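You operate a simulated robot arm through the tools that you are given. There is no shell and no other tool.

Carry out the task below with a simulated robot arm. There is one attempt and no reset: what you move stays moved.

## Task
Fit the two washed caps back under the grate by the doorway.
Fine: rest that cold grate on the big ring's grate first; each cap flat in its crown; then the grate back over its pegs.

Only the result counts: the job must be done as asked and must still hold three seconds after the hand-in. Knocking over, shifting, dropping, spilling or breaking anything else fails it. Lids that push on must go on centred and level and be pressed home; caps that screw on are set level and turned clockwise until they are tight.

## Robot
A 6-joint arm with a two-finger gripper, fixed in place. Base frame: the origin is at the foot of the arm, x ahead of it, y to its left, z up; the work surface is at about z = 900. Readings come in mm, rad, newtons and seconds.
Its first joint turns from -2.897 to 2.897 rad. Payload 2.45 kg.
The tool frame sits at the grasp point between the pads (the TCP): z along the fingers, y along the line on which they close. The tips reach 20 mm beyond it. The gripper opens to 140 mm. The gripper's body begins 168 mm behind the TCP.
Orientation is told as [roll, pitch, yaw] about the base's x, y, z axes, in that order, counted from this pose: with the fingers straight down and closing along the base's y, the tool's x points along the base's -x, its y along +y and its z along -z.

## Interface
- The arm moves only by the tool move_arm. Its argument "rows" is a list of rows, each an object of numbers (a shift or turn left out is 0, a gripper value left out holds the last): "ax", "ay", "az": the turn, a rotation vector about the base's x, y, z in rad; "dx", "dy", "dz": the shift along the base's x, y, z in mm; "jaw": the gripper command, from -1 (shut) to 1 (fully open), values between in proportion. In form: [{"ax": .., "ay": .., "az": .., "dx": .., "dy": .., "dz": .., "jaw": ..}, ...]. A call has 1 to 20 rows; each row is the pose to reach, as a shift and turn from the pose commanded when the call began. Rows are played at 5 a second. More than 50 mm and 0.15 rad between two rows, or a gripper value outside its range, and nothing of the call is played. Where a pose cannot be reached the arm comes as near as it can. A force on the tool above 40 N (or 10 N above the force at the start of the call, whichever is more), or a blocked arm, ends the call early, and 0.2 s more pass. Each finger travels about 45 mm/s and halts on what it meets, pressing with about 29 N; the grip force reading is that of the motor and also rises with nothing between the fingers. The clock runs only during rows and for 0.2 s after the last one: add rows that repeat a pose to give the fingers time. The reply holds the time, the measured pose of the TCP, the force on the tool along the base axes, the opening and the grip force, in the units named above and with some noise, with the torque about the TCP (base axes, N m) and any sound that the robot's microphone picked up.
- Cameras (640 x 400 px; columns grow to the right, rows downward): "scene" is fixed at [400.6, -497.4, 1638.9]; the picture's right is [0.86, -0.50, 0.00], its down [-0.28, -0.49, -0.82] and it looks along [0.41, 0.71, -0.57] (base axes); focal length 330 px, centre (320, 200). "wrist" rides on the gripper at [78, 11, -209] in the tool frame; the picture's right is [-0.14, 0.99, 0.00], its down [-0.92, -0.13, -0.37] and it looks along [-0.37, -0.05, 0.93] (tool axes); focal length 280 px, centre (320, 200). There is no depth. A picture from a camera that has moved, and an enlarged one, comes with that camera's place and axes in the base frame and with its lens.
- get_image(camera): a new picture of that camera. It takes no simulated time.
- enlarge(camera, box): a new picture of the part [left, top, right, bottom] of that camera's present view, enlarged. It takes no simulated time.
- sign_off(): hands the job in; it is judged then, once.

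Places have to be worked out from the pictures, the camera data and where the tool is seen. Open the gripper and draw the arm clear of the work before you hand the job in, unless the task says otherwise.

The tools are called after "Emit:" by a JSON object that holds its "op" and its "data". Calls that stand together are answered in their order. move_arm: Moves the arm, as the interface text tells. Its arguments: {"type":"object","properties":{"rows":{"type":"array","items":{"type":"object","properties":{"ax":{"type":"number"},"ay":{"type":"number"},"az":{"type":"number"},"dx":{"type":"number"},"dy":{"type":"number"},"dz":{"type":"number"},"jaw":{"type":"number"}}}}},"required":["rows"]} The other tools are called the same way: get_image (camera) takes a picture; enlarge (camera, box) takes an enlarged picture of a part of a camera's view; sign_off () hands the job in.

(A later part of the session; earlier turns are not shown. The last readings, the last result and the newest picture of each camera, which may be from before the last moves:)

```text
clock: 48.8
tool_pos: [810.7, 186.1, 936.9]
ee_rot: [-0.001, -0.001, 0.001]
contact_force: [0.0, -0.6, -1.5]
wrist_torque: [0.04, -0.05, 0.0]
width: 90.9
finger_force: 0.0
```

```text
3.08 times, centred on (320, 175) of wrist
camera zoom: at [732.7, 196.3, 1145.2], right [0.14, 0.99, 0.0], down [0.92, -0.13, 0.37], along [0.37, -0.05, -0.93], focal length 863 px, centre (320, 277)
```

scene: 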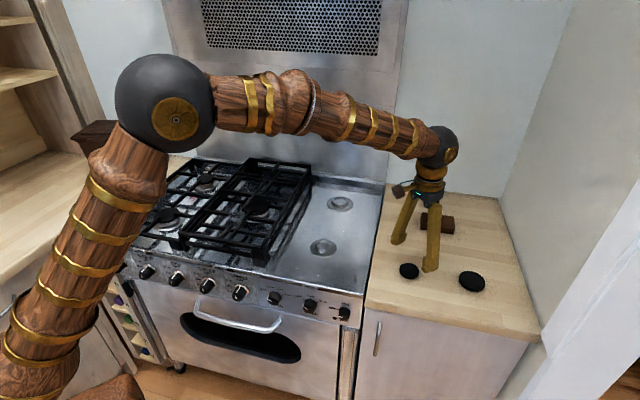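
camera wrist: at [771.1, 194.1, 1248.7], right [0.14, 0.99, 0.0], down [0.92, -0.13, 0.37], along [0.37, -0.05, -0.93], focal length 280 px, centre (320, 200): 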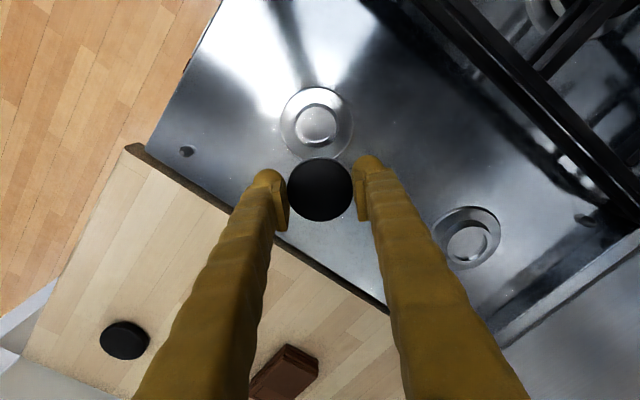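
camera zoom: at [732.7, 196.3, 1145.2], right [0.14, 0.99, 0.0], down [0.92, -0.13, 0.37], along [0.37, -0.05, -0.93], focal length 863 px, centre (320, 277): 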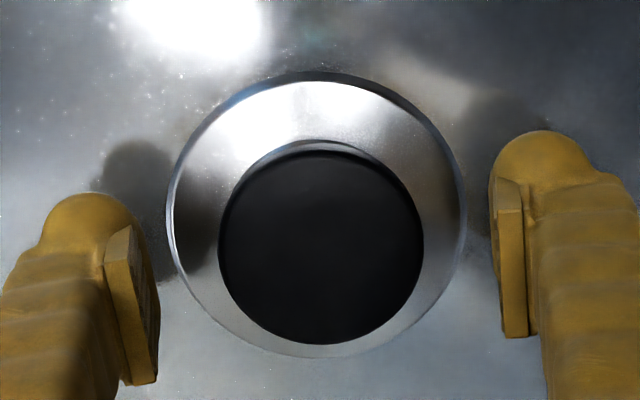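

The small cap sits flat and concentric on the front crown. I retreat straight up, then head toward the large cap, which is beyond the straight-down reach, so I'll tilt the fingers outward for it.

Emit:
{"op": "move_arm", "data": {"rows": [{"dz": 10}, {"dz": 30}, {"dz": 65}, {"dz": 105}, {"dx": 17, "dy": -38, "dz": 105}, {"dx": 34, "dy": -76, "dz": 105}, {"dx": 51, "dy": -114, "dz": 105}, {"dx": 68, "dy": -152, "dz": 105}, {"dx": 86, "dy": -190, "dz": 105}, {"dx": 104, "dy": -228, "dz": 105}, {"dx": 121, "dy": -266, "dz": 105}, {"dx": 139, "dy": -304, "dz": 105}, {"dx": 139, "dy": -304, "dz": 105, "jaw": 0.5}]}}

Emit:
{"op": "enlarge", "data": {"camera": "scene", "box": [295, 215, 355, 265]}}

Emit:
{"op": "get_image", "data": {"camera": "wrist"}}

```text
clock: 51.6
tool_pos: [950.2, -118.2, 1041.5]
ee_rot: [0.0, 0.0, 0.0]
contact_force: [0.0, 0.4, -0.6]
wrist_torque: [0.02, -0.01, -0.02]
width: 105.1
finger_force: 0.0
```

```text
8.00 times, centred on (325, 240) of scene
camera zoom: at [400.6, -497.4, 1638.9], right [0.86, -0.5, 0.0], down [-0.28, -0.49, -0.82], along [0.41, 0.71, -0.57], focal length 2639 px, centre (280, -120)
```

zoom: 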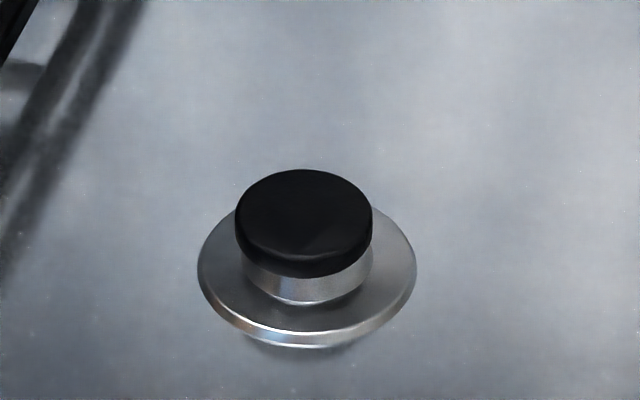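

```text
taken
camera wrist: at [872.1, -107.7, 1250.4], right [0.14, 0.99, 0.0], down [0.92, -0.13, 0.37], along [0.37, -0.05, -0.93], focal length 280 px, centre (320, 200)
```

wrist: 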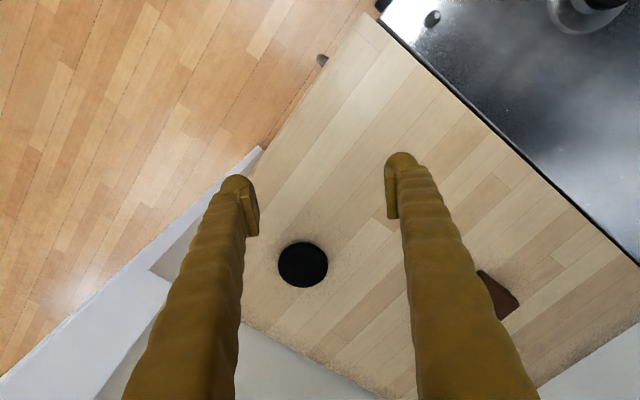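

The small cap is seated level on its crown. Now I tilt the fingers outward about the closing axis (≈0.55 rad) here, well above the counter, to test the reach.

Emit:
{"op": "move_arm", "data": {"rows": [{"ay": -0.11}, {"ay": -0.22}, {"ay": -0.33}, {"ay": -0.44}, {"ay": -0.55}, {"ay": -0.55}]}}

Emit:
{"op": "get_image", "data": {"camera": "scene"}}

Emit:
{"op": "get_image", "data": {"camera": "wrist"}}

```text
clock: 53.0
tool_pos: [949.9, -117.7, 1041.4]
ee_rot: [0.001, -0.551, -0.001]
contact_force: [0.3, 0.3, -0.3]
wrist_torque: [-0.02, -0.01, -0.03]
width: 105.1
finger_force: 0.1
```

```text
taken
```

scene: 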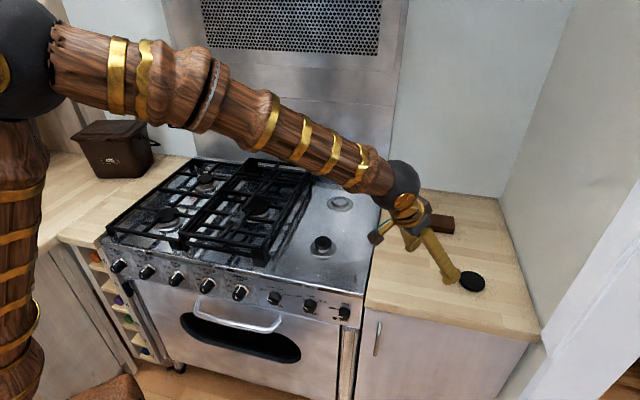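

```text
taken
camera wrist: at [773.6, -107.9, 1178.4], right [0.12, 0.99, 0.07], down [0.59, -0.13, 0.8], along [0.8, -0.05, -0.6], focal length 280 px, centre (320, 200)
```

wrist: 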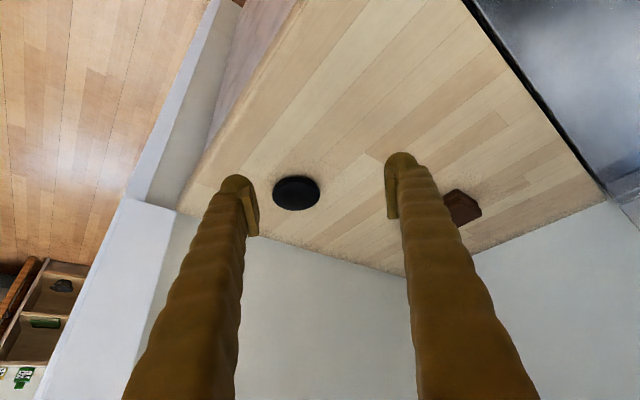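

The tilted pose is reached exactly. Now I extend outward toward the large cap while staying ~50 mm above it to test reach.

Emit:
{"op": "move_arm", "data": {"rows": [{"dx": 30, "dy": -9, "dz": -8}, {"dx": 62, "dy": -18, "dz": -16}, {"dx": 94, "dy": -28, "dz": -24}, {"dx": 124, "dy": -38, "dz": -32}, {"dx": 143, "dy": -43.5, "dz": -42}, {"dx": 143, "dy": -43.5, "dz": -42}]}}

Emit:
{"op": "get_image", "data": {"camera": "wrist"}}

Emit:
{"op": "enlarge", "data": {"camera": "scene", "box": [420, 220, 510, 310]}}

```text
clock: 54.4
tool_pos: [1093.1, -161.0, 999.4]
ee_rot: [0.0, -0.552, -0.001]
contact_force: [0.6, 0.3, 0.3]
wrist_torque: [0.01, -0.03, -0.03]
width: 104.9
finger_force: 0.0
```

```text
taken
camera wrist: at [917.6, -151.9, 1136.7], right [0.12, 0.99, 0.07], down [0.59, -0.13, 0.8], along [0.8, -0.05, -0.6], focal length 280 px, centre (320, 200)
```

wrist: 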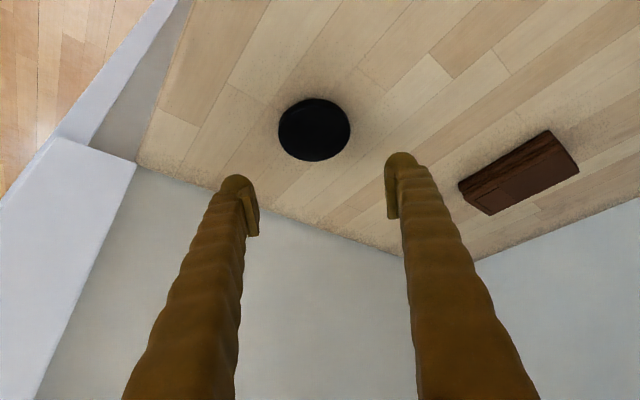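

```text
4.44 times, centred on (465, 265) of scene
camera zoom: at [400.6, -497.4, 1638.9], right [0.86, -0.5, 0.0], down [-0.28, -0.49, -0.82], along [0.41, 0.71, -0.57], focal length 1466 px, centre (-324, -89)
```

zoom: 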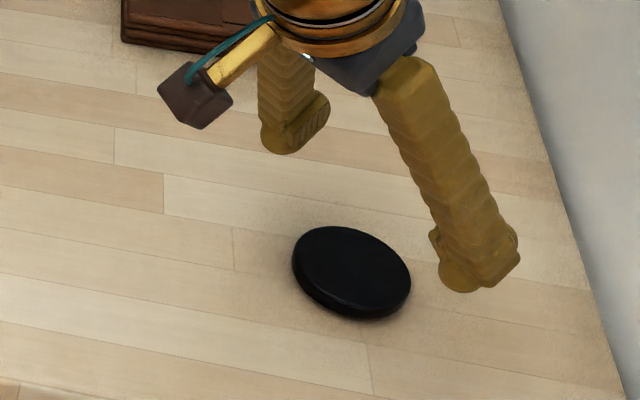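

The arm reaches there exactly. I zoom in to refine the cap's position relative to the tilted gripper.

Emit:
{"op": "enlarge", "data": {"camera": "wrist", "box": [250, 70, 400, 190]}}

```text
3.33 times, centred on (325, 130) of wrist
camera zoom: at [917.6, -151.9, 1136.7], right [0.12, 0.99, 0.07], down [0.59, -0.13, 0.8], along [0.8, -0.05, -0.6], focal length 935 px, centre (303, 433)
```

zoom: 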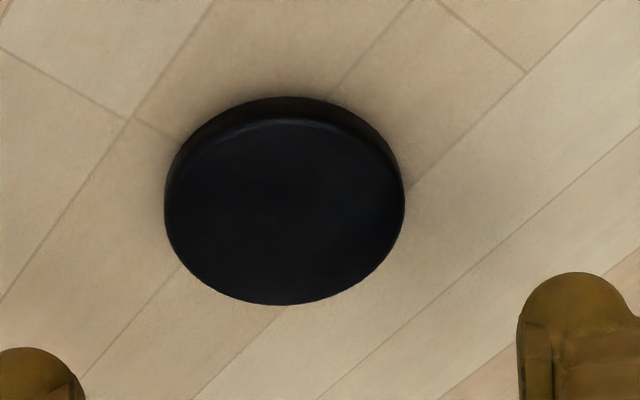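

Cap centre is at about (1093.6,−162.7), essentially on the TCP axis. I lower with the tilted fingers either side, aiming 2 mm beyond its centre, stopping a little above the final height.

Emit:
{"op": "move_arm", "data": {"rows": [{"dx": 1, "dz": -15}, {"dx": 2, "dz": -32}, {"dx": 2, "dz": -46}, {"dx": 2, "dz": -53}, {"dx": 2, "dz": -53}]}}

Emit:
{"op": "get_image", "data": {"camera": "wrist"}}

Emit:
{"op": "enlarge", "data": {"camera": "scene", "box": [430, 230, 510, 310]}}

```text
clock: 55.6
tool_pos: [1093.5, -161.0, 945.5]
ee_rot: [-0.001, -0.55, 0.002]
contact_force: [0.5, -0.2, 0.4]
wrist_torque: [-0.01, 0.04, -0.03]
width: 105.3
finger_force: 0.2
```

```text
taken
camera wrist: at [918.9, -151.4, 1083.8], right [0.12, 0.99, 0.07], down [0.59, -0.13, 0.8], along [0.8, -0.05, -0.6], focal length 280 px, centre (320, 200)
```

wrist: 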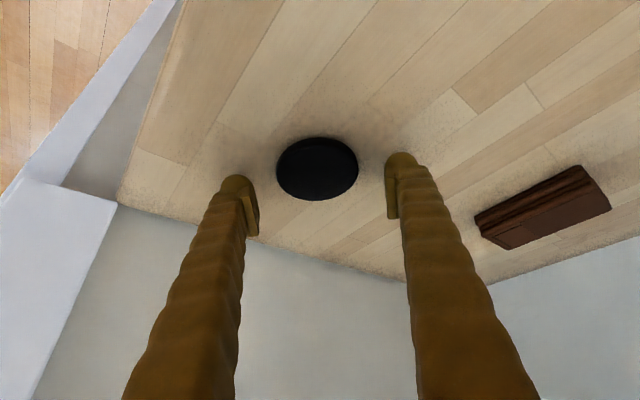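

```text
5.00 times, centred on (470, 270) of scene
camera zoom: at [400.6, -497.4, 1638.9], right [0.86, -0.5, 0.0], down [-0.28, -0.49, -0.82], along [0.41, 0.71, -0.57], focal length 1650 px, centre (-430, -150)
```

zoom: 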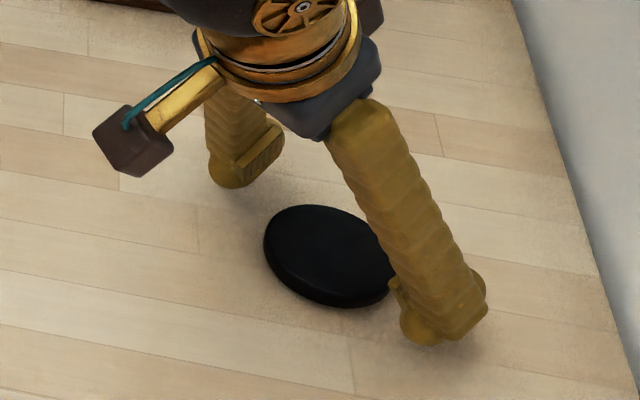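

Emit:
{"op": "move_arm", "data": {"rows": [{"dx": 0.5, "dz": -3}, {"dx": 0.8, "dz": -6}, {"dx": 0.8, "dz": -6}]}}

Emit:
{"op": "enlarge", "data": {"camera": "wrist", "box": [240, 110, 400, 230]}}

Emit:
{"op": "enlarge", "data": {"camera": "scene", "box": [430, 230, 510, 310]}}

```text
clock: 56.4
tool_pos: [1095.5, -161.7, 940.9]
ee_rot: [0.0, -0.55, 0.002]
contact_force: [-0.3, 0.5, -0.8]
wrist_torque: [-0.01, -0.01, -0.02]
width: 104.8
finger_force: 0.0
```

```text
3.33 times, centred on (320, 170) of wrist
camera zoom: at [919.7, -151.4, 1077.7], right [0.12, 0.99, 0.07], down [0.59, -0.13, 0.8], along [0.8, -0.05, -0.6], focal length 935 px, centre (320, 300)
```

zoom: 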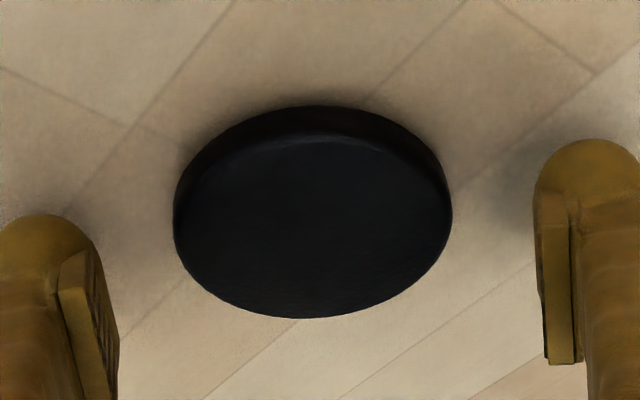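

```text
5.00 times, centred on (470, 270) of scene
camera zoom: at [400.6, -497.4, 1638.9], right [0.86, -0.5, 0.0], down [-0.28, -0.49, -0.82], along [0.41, 0.71, -0.57], focal length 1650 px, centre (-430, -150)
```

zoom: 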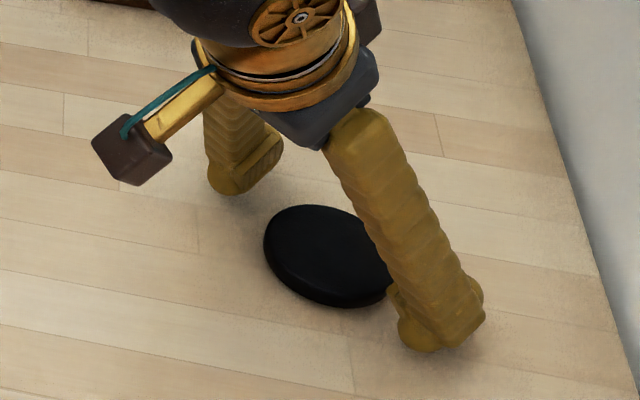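

Fingers flank the cap correctly (cap ~3 mm inboard of the TCP, laterally centred). I close on it.

Emit:
{"op": "move_arm", "data": {"rows": [{"dz": -0.8, "jaw": 0.3}, {"dz": -0.8, "jaw": 0.1}, {"dz": -0.8, "jaw": -1}, {"dz": -0.8, "jaw": -1}, {"dz": -0.8, "jaw": -1}, {"dz": -0.8, "jaw": -1}]}}

Emit:
{"op": "enlarge", "data": {"camera": "wrist", "box": [240, 110, 400, 230]}}

Emit:
{"op": "enlarge", "data": {"camera": "scene", "box": [430, 230, 510, 310]}}

```text
clock: 57.8
tool_pos: [1095.0, -161.1, 939.3]
ee_rot: [-0.001, -0.551, 0.001]
contact_force: [0.2, -0.8, -0.4]
wrist_torque: [0.02, -0.01, 0.04]
width: 67.6
finger_force: 29.2
```

```text
3.33 times, centred on (320, 170) of wrist
camera zoom: at [919.8, -151.3, 1077.1], right [0.12, 0.99, 0.07], down [0.59, -0.13, 0.8], along [0.8, -0.05, -0.6], focal length 935 px, centre (320, 300)
```

zoom: 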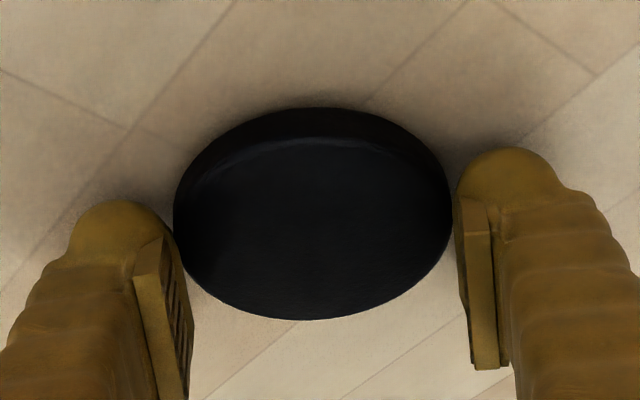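

```text
5.00 times, centred on (470, 270) of scene
camera zoom: at [400.6, -497.4, 1638.9], right [0.86, -0.5, 0.0], down [-0.28, -0.49, -0.82], along [0.41, 0.71, -0.57], focal length 1650 px, centre (-430, -150)
```

zoom: 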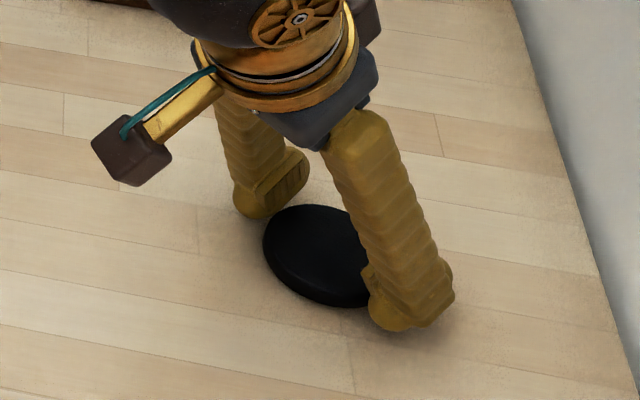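

Gripped at 67.6 mm. I lift slowly and check the cap stays level.

Emit:
{"op": "move_arm", "data": {"rows": [{"dz": 3}, {"dz": 8}, {"dz": 18}, {"dz": 34}, {"dz": 54}, {"dz": 75}, {"dz": 75}]}}

Emit:
{"op": "enlarge", "data": {"camera": "wrist", "box": [240, 110, 400, 230]}}

Emit:
{"op": "enlarge", "data": {"camera": "scene", "box": [440, 200, 500, 260]}}

```text
clock: 59.4
tool_pos: [1095.1, -161.1, 1015.0]
ee_rot: [0.0, -0.549, -0.001]
contact_force: [-0.1, -0.4, -0.8]
wrist_torque: [0.01, 0.0, -0.01]
width: 67.0
finger_force: 29.1
```

```text
3.33 times, centred on (320, 170) of wrist
camera zoom: at [919.2, -151.2, 1152.0], right [0.12, 0.99, 0.07], down [0.59, -0.13, 0.8], along [0.8, -0.05, -0.6], focal length 935 px, centre (320, 300)
```

zoom: 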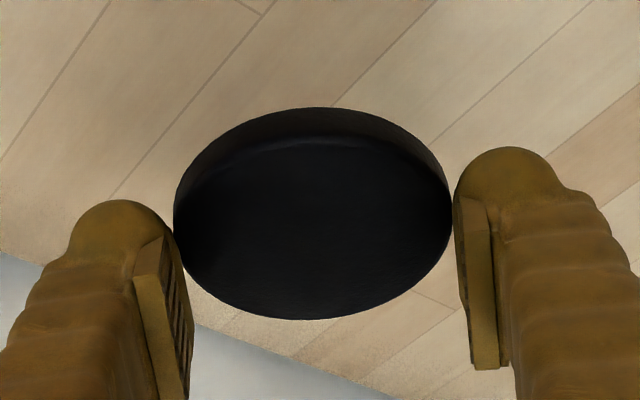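

```text
6.67 times, centred on (470, 230) of scene
camera zoom: at [400.6, -497.4, 1638.9], right [0.86, -0.5, 0.0], down [-0.28, -0.49, -0.82], along [0.41, 0.71, -0.57], focal length 2199 px, centre (-680, 0)
```

zoom: 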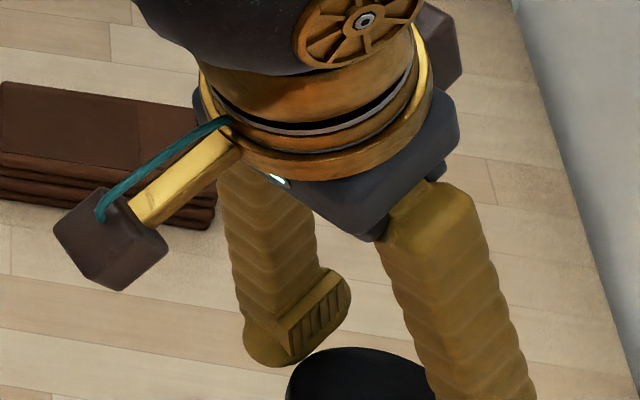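

The cap stays level relative to the tool. Now I carry it at a safe height toward the rear crown, staying above it where the wrist camera can see it.

Emit:
{"op": "move_arm", "data": {"rows": [{"dx": -3, "dy": 15, "dz": 10}, {"dx": -9, "dy": 48, "dz": 25}, {"dx": -17, "dy": 90, "dz": 25}, {"dx": -25, "dy": 133, "dz": 25}, {"dx": -33, "dy": 176, "dz": 25}, {"dx": -41, "dy": 219, "dz": 25}, {"dx": -49, "dy": 262, "dz": 25}, {"dx": -57, "dy": 305, "dz": 25}, {"dx": -65, "dy": 348, "dz": 25}, {"dx": -73, "dy": 391, "dz": 25}, {"dx": -81, "dy": 434, "dz": 25}, {"dx": -89, "dy": 477, "dz": 25}, {"dx": -95, "dy": 510, "dz": 25}, {"dx": -98.7, "dy": 528, "dz": 25}, {"dx": -98.7, "dy": 528, "dz": 25}]}}

Emit:
{"op": "get_image", "data": {"camera": "wrist"}}

Emit:
{"op": "enlarge", "data": {"camera": "wrist", "box": [230, 40, 410, 220]}}

Emit:
{"op": "get_image", "data": {"camera": "scene"}}

```text
clock: 62.6
tool_pos: [995.2, 366.8, 1040.0]
ee_rot: [0.001, -0.55, -0.002]
contact_force: [-0.2, 0.2, -1.6]
wrist_torque: [0.03, -0.02, -0.02]
width: 67.0
finger_force: 29.5
```

```text
taken
camera wrist: at [820.4, 376.8, 1176.7], right [0.12, 0.99, 0.07], down [0.59, -0.13, 0.8], along [0.8, -0.05, -0.6], focal length 280 px, centre (320, 200)
```

wrist: 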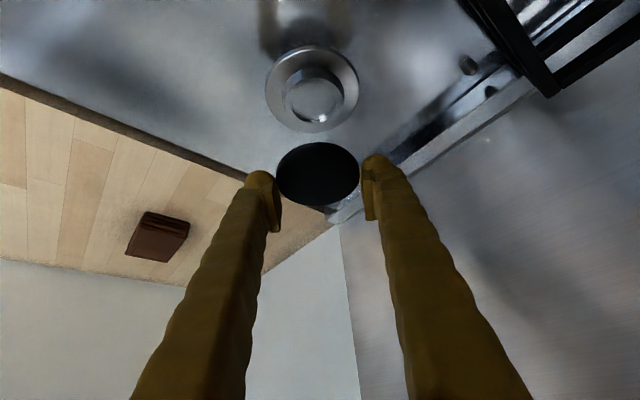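

```text
2.22 times, centred on (320, 130) of wrist
camera zoom: at [820.4, 376.8, 1176.7], right [0.12, 0.99, 0.07], down [0.59, -0.13, 0.8], along [0.8, -0.05, -0.6], focal length 623 px, centre (320, 356)
```

zoom: 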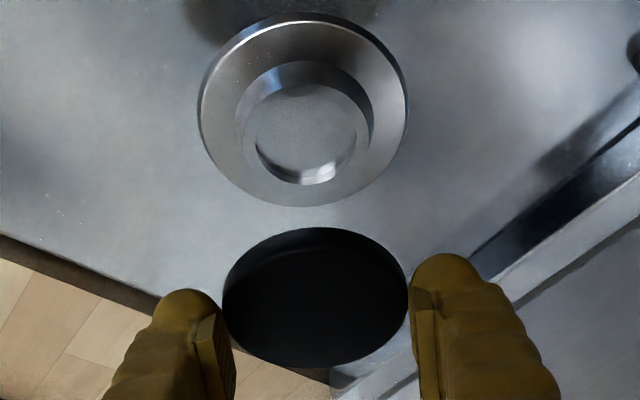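

```text
taken
```

scene: 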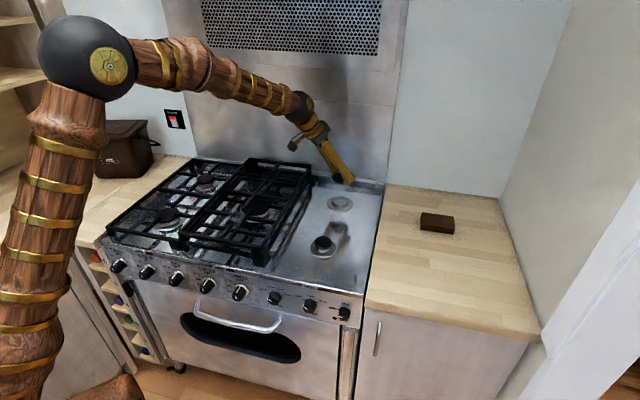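

The rear crown is in view. Reconciling scene, wrist and the front-crown reference, I put its centre at about (994.7,368), so I shift slightly and lower to ~20 mm above the rim for a visual check.

Emit:
{"op": "move_arm", "data": {"rows": [{"dx": -0.9, "dy": 1.1, "dz": -15}, {"dx": -1.9, "dy": 2.2, "dz": -35}, {"dx": -1.9, "dy": 2.2, "dz": -55}, {"dx": -1.9, "dy": 2.2, "dz": -70}, {"dx": -1.9, "dy": 2.2, "dz": -75}, {"dx": -1.9, "dy": 2.2, "dz": -75}]}}

Emit:
{"op": "enlarge", "data": {"camera": "wrist", "box": [230, 80, 410, 230]}}

Emit:
{"op": "enlarge", "data": {"camera": "scene", "box": [315, 180, 365, 225]}}

```text
clock: 64.0
tool_pos: [993.9, 368.9, 964.0]
ee_rot: [0.001, -0.551, 0.001]
contact_force: [-0.5, 0.1, -1.6]
wrist_torque: [-0.02, -0.03, -0.02]
width: 66.9
finger_force: 28.5
```

```text
2.67 times, centred on (320, 155) of wrist
camera zoom: at [819.3, 379.0, 1101.7], right [0.12, 0.99, 0.07], down [0.59, -0.13, 0.8], along [0.8, -0.05, -0.6], focal length 748 px, centre (320, 320)
```

zoom: 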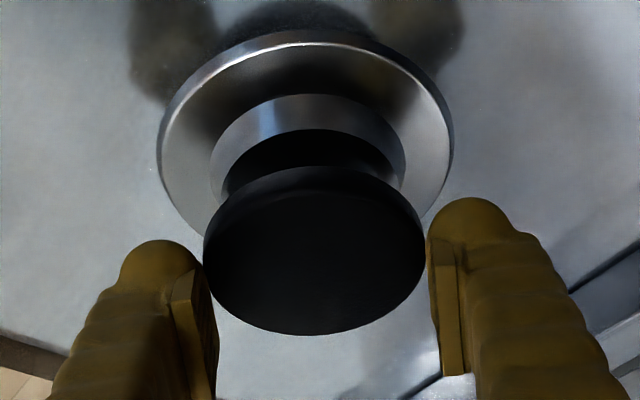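

```text
8.89 times, centred on (340, 202) of scene
camera zoom: at [400.6, -497.4, 1638.9], right [0.86, -0.5, 0.0], down [-0.28, -0.49, -0.82], along [0.41, 0.71, -0.57], focal length 2932 px, centre (142, 178)
```

zoom: 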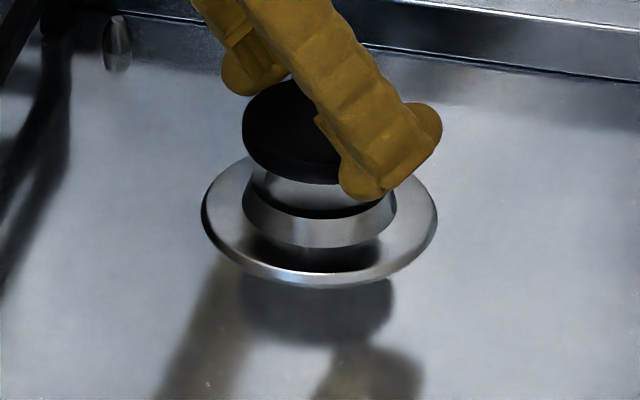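

Both views show cap and crown concentric to within ~1 mm. I make a tiny correction and lower in steps, watching for contact: ~947 would mean perched on the rim, ~943 means seated.

Emit:
{"op": "move_arm", "data": {"rows": [{"dx": 0.3, "dy": -0.3, "dz": -6}, {"dx": 0.3, "dy": -0.3, "dz": -11}, {"dx": 0.3, "dy": -0.3, "dz": -14}, {"dx": 0.3, "dy": -0.3, "dz": -14}]}}

Emit:
{"op": "enlarge", "data": {"camera": "wrist", "box": [230, 80, 410, 230]}}

Emit:
{"op": "enlarge", "data": {"camera": "scene", "box": [315, 180, 365, 225]}}

```text
clock: 65.0
tool_pos: [996.2, 368.6, 949.9]
ee_rot: [-0.001, -0.55, 0.0]
contact_force: [0.7, -0.6, -1.1]
wrist_torque: [0.02, -0.01, 0.0]
width: 67.2
finger_force: 29.2
```

```text
2.67 times, centred on (320, 155) of wrist
camera zoom: at [819.8, 378.6, 1087.9], right [0.12, 0.99, 0.07], down [0.59, -0.13, 0.8], along [0.8, -0.05, -0.6], focal length 748 px, centre (320, 320)
```

zoom: 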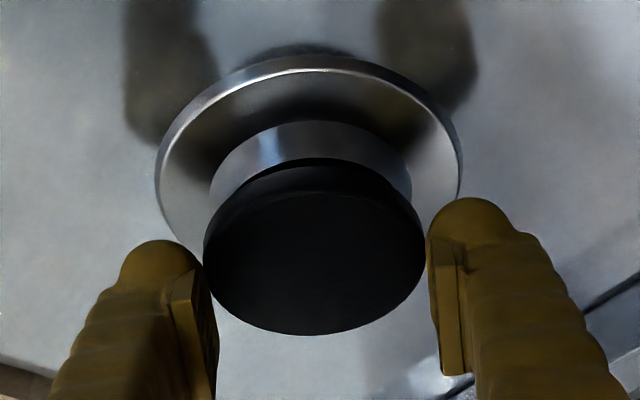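

```text
8.89 times, centred on (340, 202) of scene
camera zoom: at [400.6, -497.4, 1638.9], right [0.86, -0.5, 0.0], down [-0.28, -0.49, -0.82], along [0.41, 0.71, -0.57], focal length 2932 px, centre (142, 178)
```

zoom: 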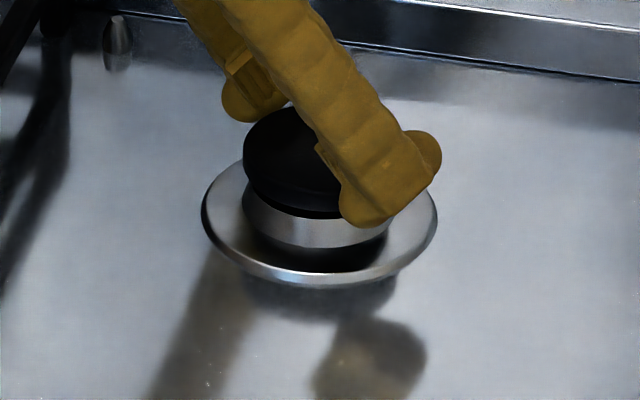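

Emit:
{"op": "move_arm", "data": {"rows": [{"dz": -1}, {"dz": -2}, {"dz": -2}]}}

Emit:
{"op": "move_arm", "data": {"rows": [{"dz": -0.8}, {"dz": -1.5}, {"dz": -1.5}]}}

```text
clock: 65.8
tool_pos: [995.5, 369.3, 950.2]
ee_rot: [0.0, -0.55, 0.001]
contact_force: [-0.3, 0.4, -1.4]
wrist_torque: [0.01, 0.0, -0.01]
width: 67.0
finger_force: 28.9
```

```text
clock: 66.6
tool_pos: [994.7, 368.1, 946.9]
ee_rot: [0.001, -0.549, 0.0]
contact_force: [-0.8, -0.8, -1.3]
wrist_torque: [0.05, -0.02, 0.0]
width: 67.0
finger_force: 29.2
```

Emit:
{"op": "move_arm", "data": {"rows": [{"dz": -0.8}, {"dz": -1.5}, {"dz": -1.5}]}}

Emit:
{"op": "move_arm", "data": {"rows": [{"dz": -0.6}, {"dz": -1.2}, {"dz": -1.2}]}}

Emit:
{"op": "enlarge", "data": {"camera": "wrist", "box": [230, 80, 410, 230]}}

Emit:
{"op": "enlarge", "data": {"camera": "scene", "box": [315, 180, 365, 225]}}

```text
clock: 67.4
tool_pos: [994.8, 369.9, 945.9]
ee_rot: [-0.001, -0.551, -0.002]
contact_force: [-0.5, -0.1, -1.4]
wrist_torque: [-0.02, -0.02, -0.01]
width: 66.9
finger_force: 29.1
```

```text
clock: 68.2
tool_pos: [994.2, 368.5, 944.1]
ee_rot: [-0.001, -0.55, 0.0]
contact_force: [-0.1, 0.7, -0.3]
wrist_torque: [-0.02, 0.02, 0.0]
width: 66.8
finger_force: 29.5
```

```text
2.67 times, centred on (320, 155) of wrist
camera zoom: at [819.5, 378.6, 1081.6], right [0.12, 0.99, 0.07], down [0.59, -0.13, 0.8], along [0.8, -0.05, -0.6], focal length 748 px, centre (320, 320)
```

zoom: 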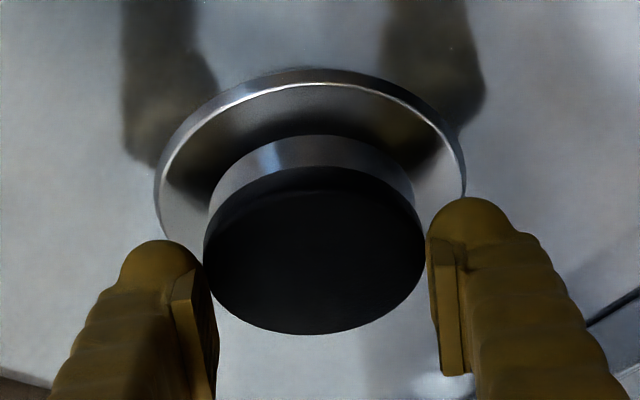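

```text
8.89 times, centred on (340, 202) of scene
camera zoom: at [400.6, -497.4, 1638.9], right [0.86, -0.5, 0.0], down [-0.28, -0.49, -0.82], along [0.41, 0.71, -0.57], focal length 2932 px, centre (142, 178)
```

zoom: 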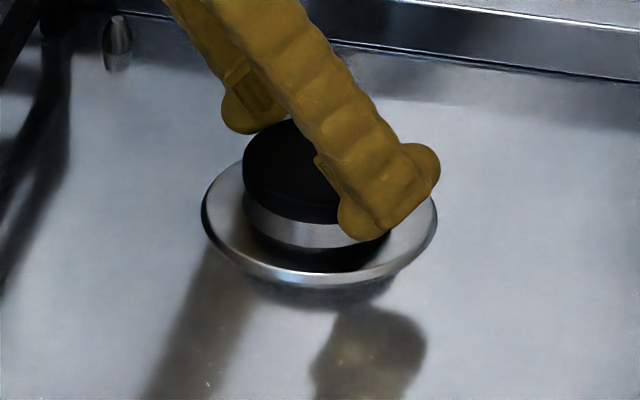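

Already below the "perched" height with almost no force and the disc practically on the rim; the cap's weight is just transferring. One more small step.

Emit:
{"op": "move_arm", "data": {"rows": [{"dz": -0.6}, {"dz": -1.0}, {"dz": -1.0}]}}

```text
clock: 69.0
tool_pos: [993.6, 368.1, 943.5]
ee_rot: [-0.001, -0.549, 0.001]
contact_force: [-0.9, -1.2, 6.1]
wrist_torque: [-0.28, 0.08, 0.0]
width: 66.8
finger_force: 28.9
```

Emit:
{"op": "move_arm", "data": {"rows": [{"dz": -0.5}, {"dz": -0.5}]}}

Emit:
{"op": "enlarge", "data": {"camera": "wrist", "box": [230, 80, 410, 230]}}

Emit:
{"op": "enlarge", "data": {"camera": "scene", "box": [320, 185, 360, 220]}}

```text
clock: 69.6
tool_pos: [994.0, 368.4, 943.9]
ee_rot: [0.001, -0.552, -0.001]
contact_force: [-1.0, 2.5, 9.8]
wrist_torque: [-0.34, 0.13, -0.03]
width: 66.6
finger_force: 29.1
```

```text
2.67 times, centred on (320, 155) of wrist
camera zoom: at [819.4, 378.4, 1081.0], right [0.12, 0.99, 0.07], down [0.59, -0.13, 0.8], along [0.8, -0.05, -0.6], focal length 748 px, centre (320, 320)
```

zoom: 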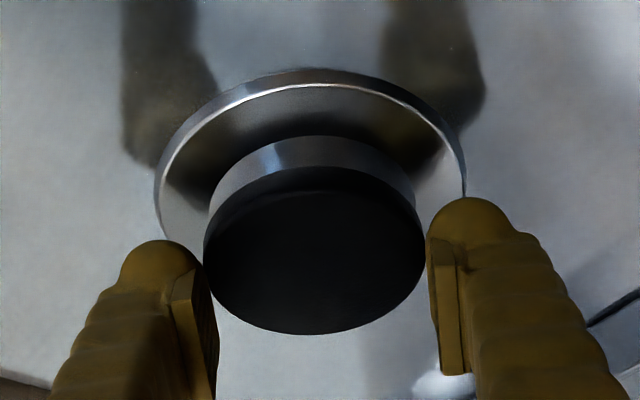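

```text
11.43 times, centred on (340, 202) of scene
camera zoom: at [400.6, -497.4, 1638.9], right [0.86, -0.5, 0.0], down [-0.28, -0.49, -0.82], along [0.41, 0.71, -0.57], focal length 3770 px, centre (91, 171)
```

zoom: 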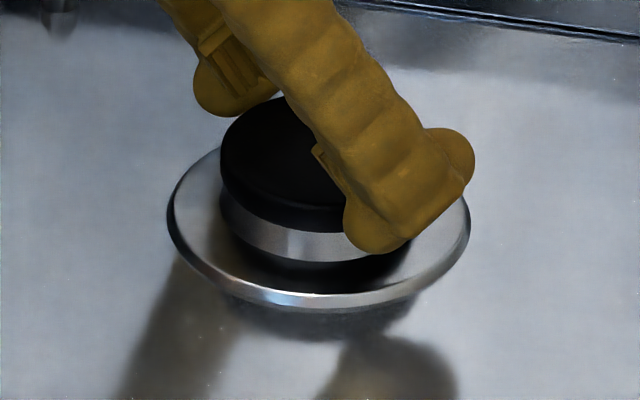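

The disc looks flush on the rim. I relieve the preload a little, open the jaws gently and inspect.

Emit:
{"op": "move_arm", "data": {"rows": [{"dz": 0.5}, {"dz": 0.5, "jaw": -0.03}, {"dz": 0.5, "jaw": 0.05}, {"dz": 0.5, "jaw": 0.2}, {"dz": 0.5, "jaw": 0.35}, {"dz": 0.5, "jaw": 0.35}]}}

Emit:
{"op": "enlarge", "data": {"camera": "wrist", "box": [230, 80, 410, 230]}}

Emit:
{"op": "enlarge", "data": {"camera": "scene", "box": [320, 185, 360, 220]}}

```text
clock: 71.0
tool_pos: [994.9, 367.9, 942.7]
ee_rot: [0.0, -0.549, 0.0]
contact_force: [-0.4, 0.0, 0.9]
wrist_torque: [0.0, -0.01, 0.0]
width: 94.2
finger_force: 0.1
```

```text
2.67 times, centred on (320, 155) of wrist
camera zoom: at [819.5, 378.2, 1080.8], right [0.12, 0.99, 0.07], down [0.59, -0.13, 0.8], along [0.8, -0.05, -0.6], focal length 748 px, centre (320, 320)
```

zoom: 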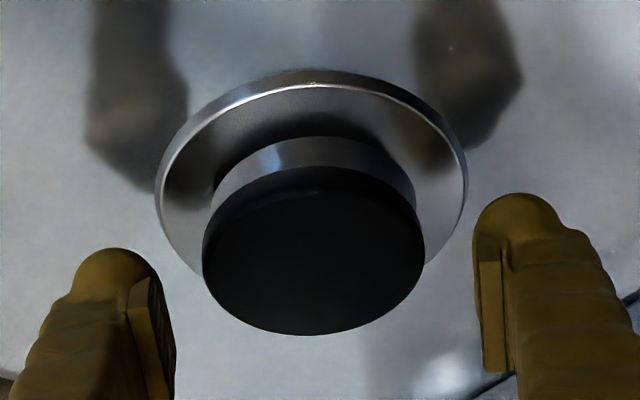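

```text
11.43 times, centred on (340, 202) of scene
camera zoom: at [400.6, -497.4, 1638.9], right [0.86, -0.5, 0.0], down [-0.28, -0.49, -0.82], along [0.41, 0.71, -0.57], focal length 3770 px, centre (91, 171)
```

zoom: 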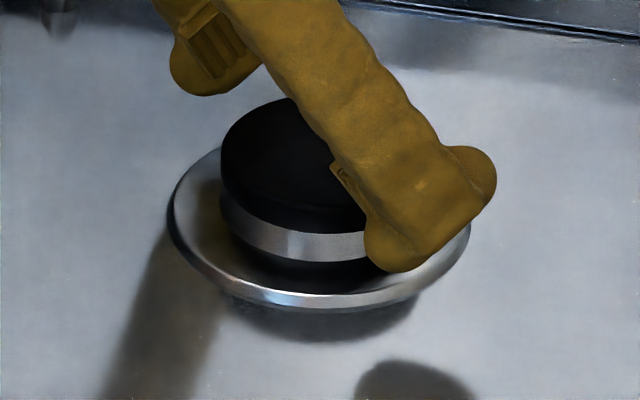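

The cap rests level on the rear crown. I withdraw straight up and inspect it unobstructed.

Emit:
{"op": "move_arm", "data": {"rows": [{"dz": 8}, {"dz": 25}, {"dz": 55}, {"dz": 95}, {"dz": 120}, {"dx": -20, "dz": 125, "ay": 0.1}, {"dx": -50, "dz": 125, "ay": 0.2}, {"dx": -80, "dz": 125, "ay": 0.3}, {"dx": -110, "dz": 125, "ay": 0.4}, {"dx": -140, "dz": 125, "ay": 0.5}, {"dx": -150, "dz": 125, "ay": 0.55}, {"dx": -150, "dz": 125, "ay": 0.55}]}}

Emit:
{"op": "get_image", "data": {"camera": "wrist"}}

Emit:
{"op": "enlarge", "data": {"camera": "scene", "box": [320, 185, 360, 220]}}

Emit:
{"op": "enlarge", "data": {"camera": "scene", "box": [300, 225, 340, 260]}}

```text
clock: 73.6
tool_pos: [842.9, 368.2, 1067.9]
ee_rot: [-0.001, 0.0, 0.001]
contact_force: [1.1, 0.0, 0.4]
wrist_torque: [-0.01, -0.03, -0.03]
width: 94.7
finger_force: 0.1
```

```text
taken
camera wrist: at [766.5, 378.1, 1277.5], right [0.14, 0.99, 0.0], down [0.92, -0.13, 0.37], along [0.36, -0.05, -0.93], focal length 280 px, centre (320, 200)
```

wrist: 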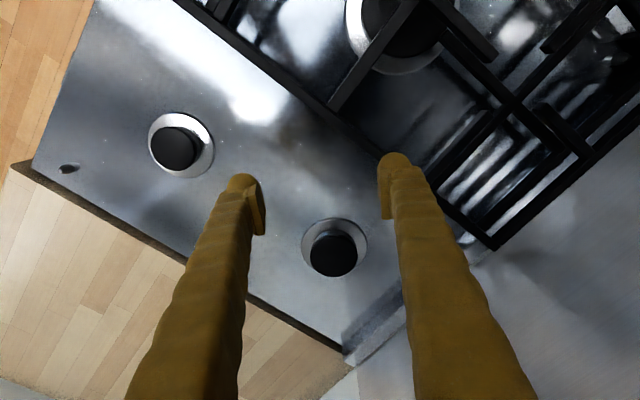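

```text
11.43 times, centred on (340, 202) of scene
camera zoom: at [400.6, -497.4, 1638.9], right [0.86, -0.5, 0.0], down [-0.28, -0.49, -0.82], along [0.41, 0.71, -0.57], focal length 3770 px, centre (91, 171)
```

zoom: 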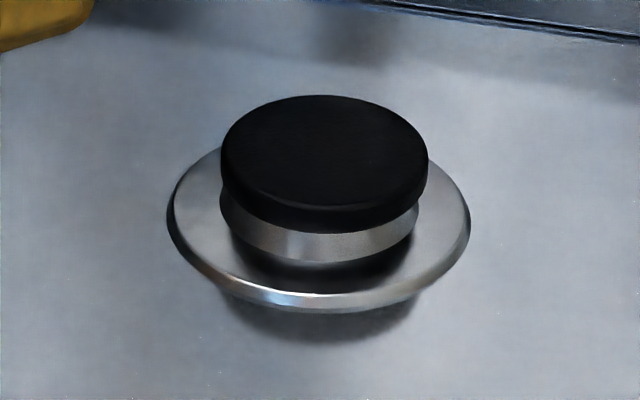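

```text
11.43 times, centred on (320, 242) of scene
camera zoom: at [400.6, -497.4, 1638.9], right [0.86, -0.5, 0.0], down [-0.28, -0.49, -0.82], along [0.41, 0.71, -0.57], focal length 3770 px, centre (320, -286)
```

zoom: 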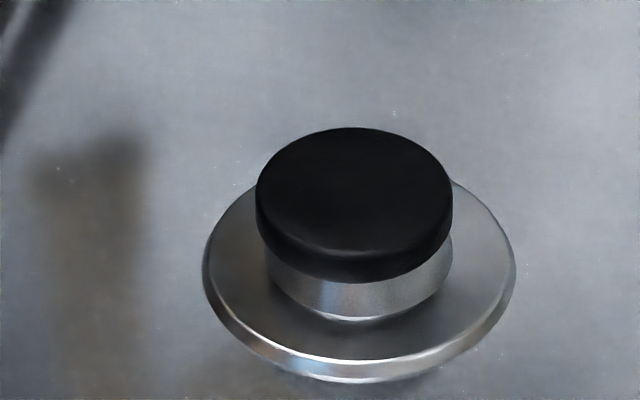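

Both caps sit flat and centred on their crowns, with the rim bands matching a fully seated height. Now I return above the stacked grate's crossing, at the same yaw I released it with.

Emit:
{"op": "move_arm", "data": {"rows": [{"dx": -35, "dy": 26, "jaw": 0.43}, {"dx": -70, "dy": 52, "jaw": 0.43}, {"dx": -105, "dy": 78, "jaw": 0.43}, {"dx": -135, "dy": 100, "jaw": 0.43, "az": -0.012}, {"dx": -149, "dy": 110.7, "jaw": 0.43, "az": -0.023}, {"dx": -149, "dy": 110.7, "dz": -40, "jaw": 0.43, "az": -0.023}, {"dx": -149, "dy": 110.7, "dz": -40, "jaw": 0.43, "az": -0.023}]}}

Emit:
{"op": "get_image", "data": {"camera": "wrist"}}

Emit:
{"op": "enlarge", "data": {"camera": "wrist", "box": [240, 120, 400, 240]}}

Emit:
{"op": "get_image", "data": {"camera": "scene"}}

```text
clock: 75.2
tool_pos: [694.0, 478.1, 1027.6]
ee_rot: [-0.001, -0.001, -0.022]
contact_force: [0.0, -0.1, -0.3]
wrist_torque: [0.01, 0.02, 0.01]
width: 100.2
finger_force: 0.1
```

```text
taken
camera wrist: at [617.2, 490.0, 1237.0], right [0.16, 0.99, 0.0], down [0.92, -0.15, 0.37], along [0.36, -0.06, -0.93], focal length 280 px, centre (320, 200)
```

wrist: 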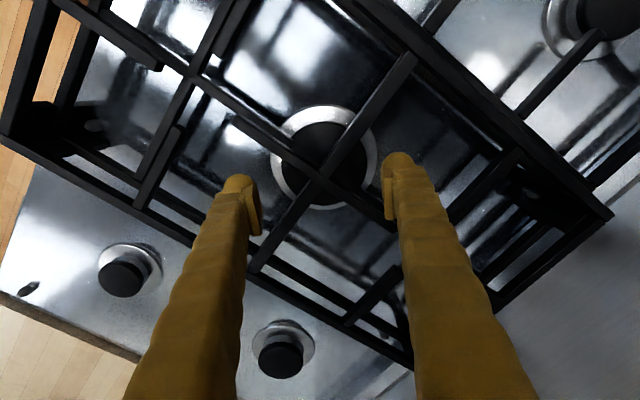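

```text
3.33 times, centred on (320, 180) of wrist
camera zoom: at [617.2, 490.0, 1237.0], right [0.16, 0.99, 0.0], down [0.92, -0.15, 0.37], along [0.36, -0.06, -0.93], focal length 935 px, centre (320, 267)
```

zoom: 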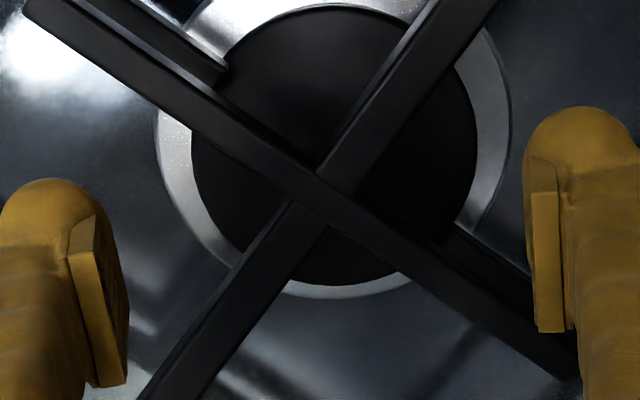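

```text
taken
```

scene: 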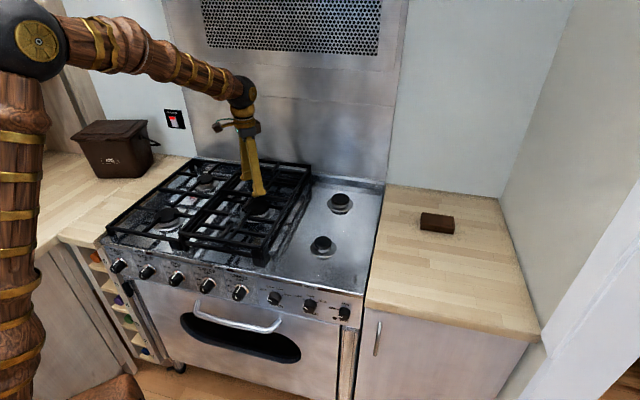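

I'm back over the stacked grate, about 1 mm off the release point. I correct that and lower to the same grip height.

Emit:
{"op": "move_arm", "data": {"rows": [{"dx": 0.5, "dy": 0.4, "dz": -20}, {"dx": 1, "dy": 0.8, "dz": -40}, {"dx": 1, "dy": 0.8, "dz": -52}, {"dx": 1, "dy": 0.8, "dz": -56.5}, {"dx": 1, "dy": 0.8, "dz": -56.5}]}}

Emit:
{"op": "enlarge", "data": {"camera": "wrist", "box": [240, 130, 400, 250]}}

```text
clock: 76.4
tool_pos: [696.3, 480.9, 971.1]
ee_rot: [0.002, 0.0, -0.024]
contact_force: [-0.7, 0.2, 0.5]
wrist_torque: [0.02, -0.02, -0.04]
width: 100.1
finger_force: 0.1
```

```text
3.33 times, centred on (320, 190) of wrist
camera zoom: at [619.4, 492.1, 1180.7], right [0.16, 0.99, 0.0], down [0.92, -0.15, 0.37], along [0.36, -0.06, -0.93], focal length 935 px, centre (320, 233)
```

zoom: 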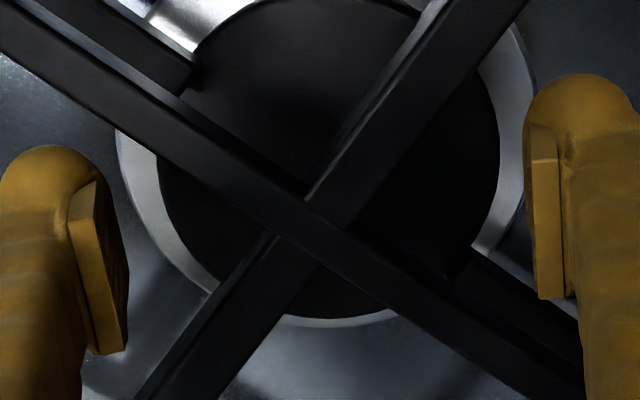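

Emit:
{"op": "move_arm", "data": {"rows": [{"dx": -0.8, "dy": -1.0, "dz": -0.5}, {"dx": -0.8, "dy": -1.0, "dz": -0.5}]}}

Emit:
{"op": "enlarge", "data": {"camera": "wrist", "box": [240, 130, 400, 250]}}

```text
clock: 77.0
tool_pos: [695.6, 479.8, 972.6]
ee_rot: [0.0, -0.001, -0.022]
contact_force: [0.0, 0.1, -0.3]
wrist_torque: [0.01, 0.01, 0.0]
width: 100.0
finger_force: 0.0
```

```text
3.33 times, centred on (320, 190) of wrist
camera zoom: at [618.5, 490.9, 1180.5], right [0.16, 0.99, 0.0], down [0.92, -0.15, 0.37], along [0.36, -0.06, -0.93], focal length 935 px, centre (320, 233)
```

zoom: 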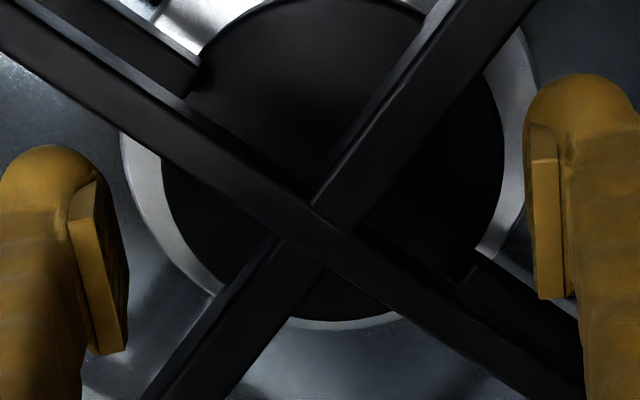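

The view matches the release picture. I close on the crossing again.

Emit:
{"op": "move_arm", "data": {"rows": [{"jaw": 0}, {"jaw": -0.25}, {"jaw": -1}, {"jaw": -1}, {"jaw": -1}, {"jaw": -1}]}}

Emit:
{"op": "enlarge", "data": {"camera": "wrist", "box": [240, 130, 400, 250]}}

Emit:
{"op": "enlarge", "data": {"camera": "scene", "box": [160, 145, 320, 285]}}

```text
clock: 78.4
tool_pos: [695.8, 479.5, 972.9]
ee_rot: [0.0, 0.001, -0.024]
contact_force: [-3.7, -2.2, 0.1]
wrist_torque: [-0.02, -0.05, -0.02]
width: 49.2
finger_force: 28.7
```

```text
3.33 times, centred on (320, 190) of wrist
camera zoom: at [618.5, 490.9, 1180.5], right [0.16, 0.99, 0.0], down [0.92, -0.15, 0.37], along [0.36, -0.06, -0.93], focal length 935 px, centre (320, 233)
```

zoom: 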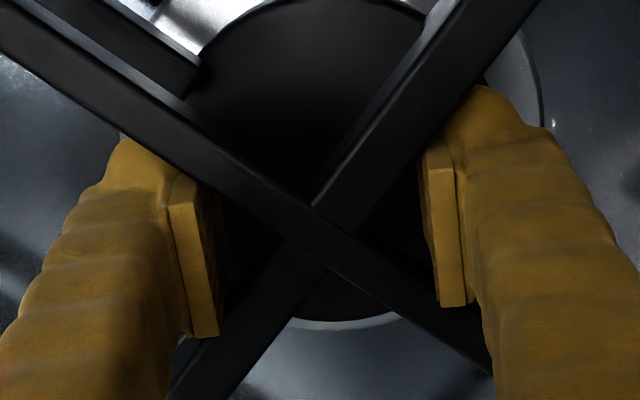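

```text
2.86 times, centred on (240, 215) of scene
camera zoom: at [400.6, -497.4, 1638.9], right [0.86, -0.5, 0.0], down [-0.28, -0.49, -0.82], along [0.41, 0.71, -0.57], focal length 943 px, centre (549, 157)
```

zoom: 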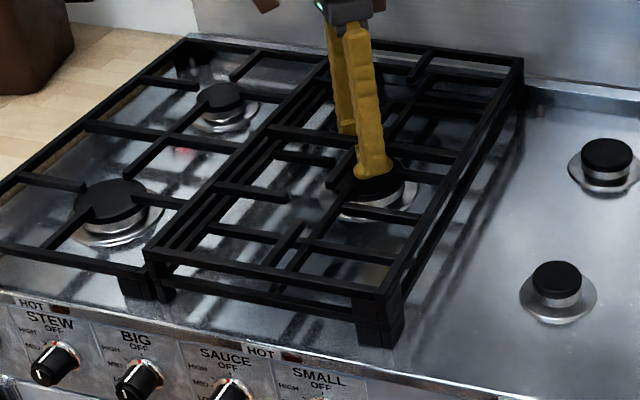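

Same grip as before (49.2 mm, small forces). I lift in small steps first to confirm it carries.

Emit:
{"op": "move_arm", "data": {"rows": [{"dz": 1}, {"dz": 2.5}, {"dz": 4}, {"dz": 6}, {"dz": 8}, {"dz": 8}]}}

Emit:
{"op": "enlarge", "data": {"camera": "scene", "box": [160, 145, 320, 285]}}

Emit:
{"op": "enlarge", "data": {"camera": "wrist", "box": [240, 130, 400, 250]}}

```text
clock: 79.8
tool_pos: [695.3, 479.1, 980.0]
ee_rot: [-0.001, 0.0, -0.022]
contact_force: [-0.9, -0.1, -11.3]
wrist_torque: [0.0, -0.01, 0.0]
width: 49.0
finger_force: 28.5
```

```text
2.86 times, centred on (240, 215) of scene
camera zoom: at [400.6, -497.4, 1638.9], right [0.86, -0.5, 0.0], down [-0.28, -0.49, -0.82], along [0.41, 0.71, -0.57], focal length 943 px, centre (549, 157)
```

zoom: 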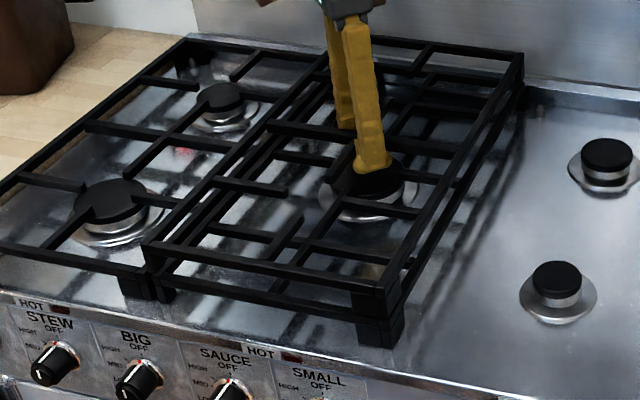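

```text
3.33 times, centred on (320, 190) of wrist
camera zoom: at [618.7, 490.8, 1188.6], right [0.16, 0.99, 0.0], down [0.92, -0.15, 0.37], along [0.36, -0.06, -0.93], focal length 935 px, centre (320, 233)
```

zoom: 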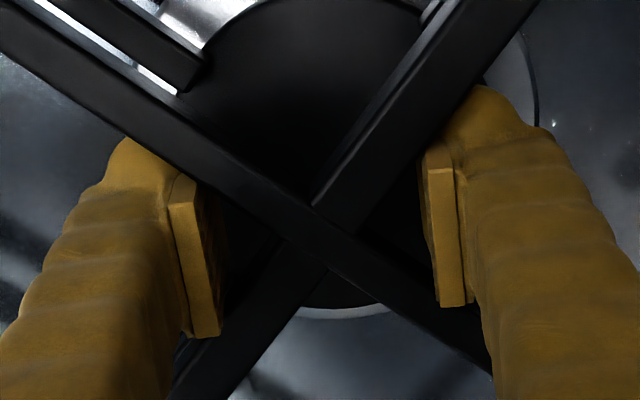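

It carries again (−11.3 N, zero torque). I lift clear and carry it back along the reverse path to where I first picked it up (TCP ≈ (903.3,275.2), yaw −0.028).

Emit:
{"op": "move_arm", "data": {"rows": [{"dz": 6}, {"dz": 14}, {"dz": 22}, {"dz": 29}, {"dz": 33}, {"dz": 33}]}}

Emit:
{"op": "move_arm", "data": {"rows": [{"dx": 6, "dy": -6}, {"dx": 18, "dy": -18}, {"dx": 34, "dy": -34}, {"dx": 52, "dy": -51, "az": -0.001}, {"dx": 70, "dy": -69, "az": -0.002}, {"dx": 89, "dy": -87, "az": -0.003}, {"dx": 108, "dy": -106, "az": -0.004}, {"dx": 127, "dy": -124, "az": -0.005}, {"dx": 146, "dy": -143, "az": -0.005}, {"dx": 165, "dy": -162, "az": -0.005}, {"dx": 182, "dy": -178, "az": -0.005}, {"dx": 195, "dy": -191, "az": -0.005}, {"dx": 203, "dy": -199, "az": -0.005}, {"dx": 206.9, "dy": -202.8, "az": -0.005}, {"dx": 206.9, "dy": -202.8, "az": -0.005}]}}

Emit:
{"op": "get_image", "data": {"camera": "scene"}}

Emit:
{"op": "get_image", "data": {"camera": "wrist"}}

```text
clock: 81.2
tool_pos: [696.2, 478.3, 1013.1]
ee_rot: [0.0, -0.001, -0.024]
contact_force: [-0.4, 0.5, -11.5]
wrist_torque: [0.02, 0.04, -0.01]
width: 48.9
finger_force: 29.1
```

```text
clock: 84.4
tool_pos: [903.5, 275.8, 1011.2]
ee_rot: [0.001, 0.002, -0.028]
contact_force: [0.8, -0.5, -11.2]
wrist_torque: [-0.01, 0.0, -0.02]
width: 48.6
finger_force: 29.1
```

```text
taken
```

scene: 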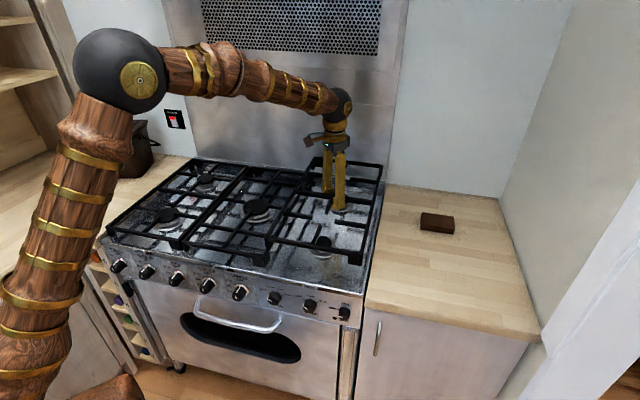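

```text
taken
camera wrist: at [825.6, 288.2, 1221.3], right [0.16, 0.99, 0.0], down [0.92, -0.15, 0.37], along [0.36, -0.06, -0.93], focal length 280 px, centre (320, 200)
```

wrist: 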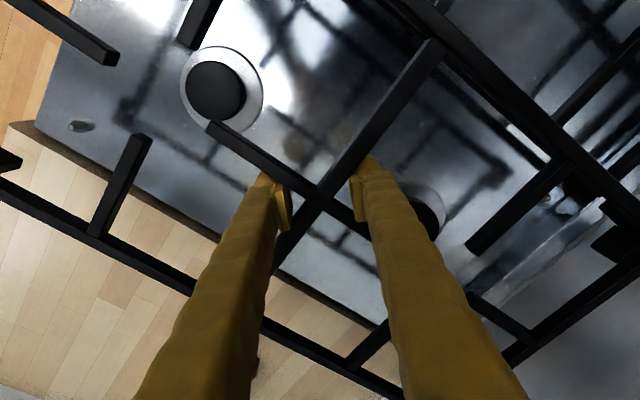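

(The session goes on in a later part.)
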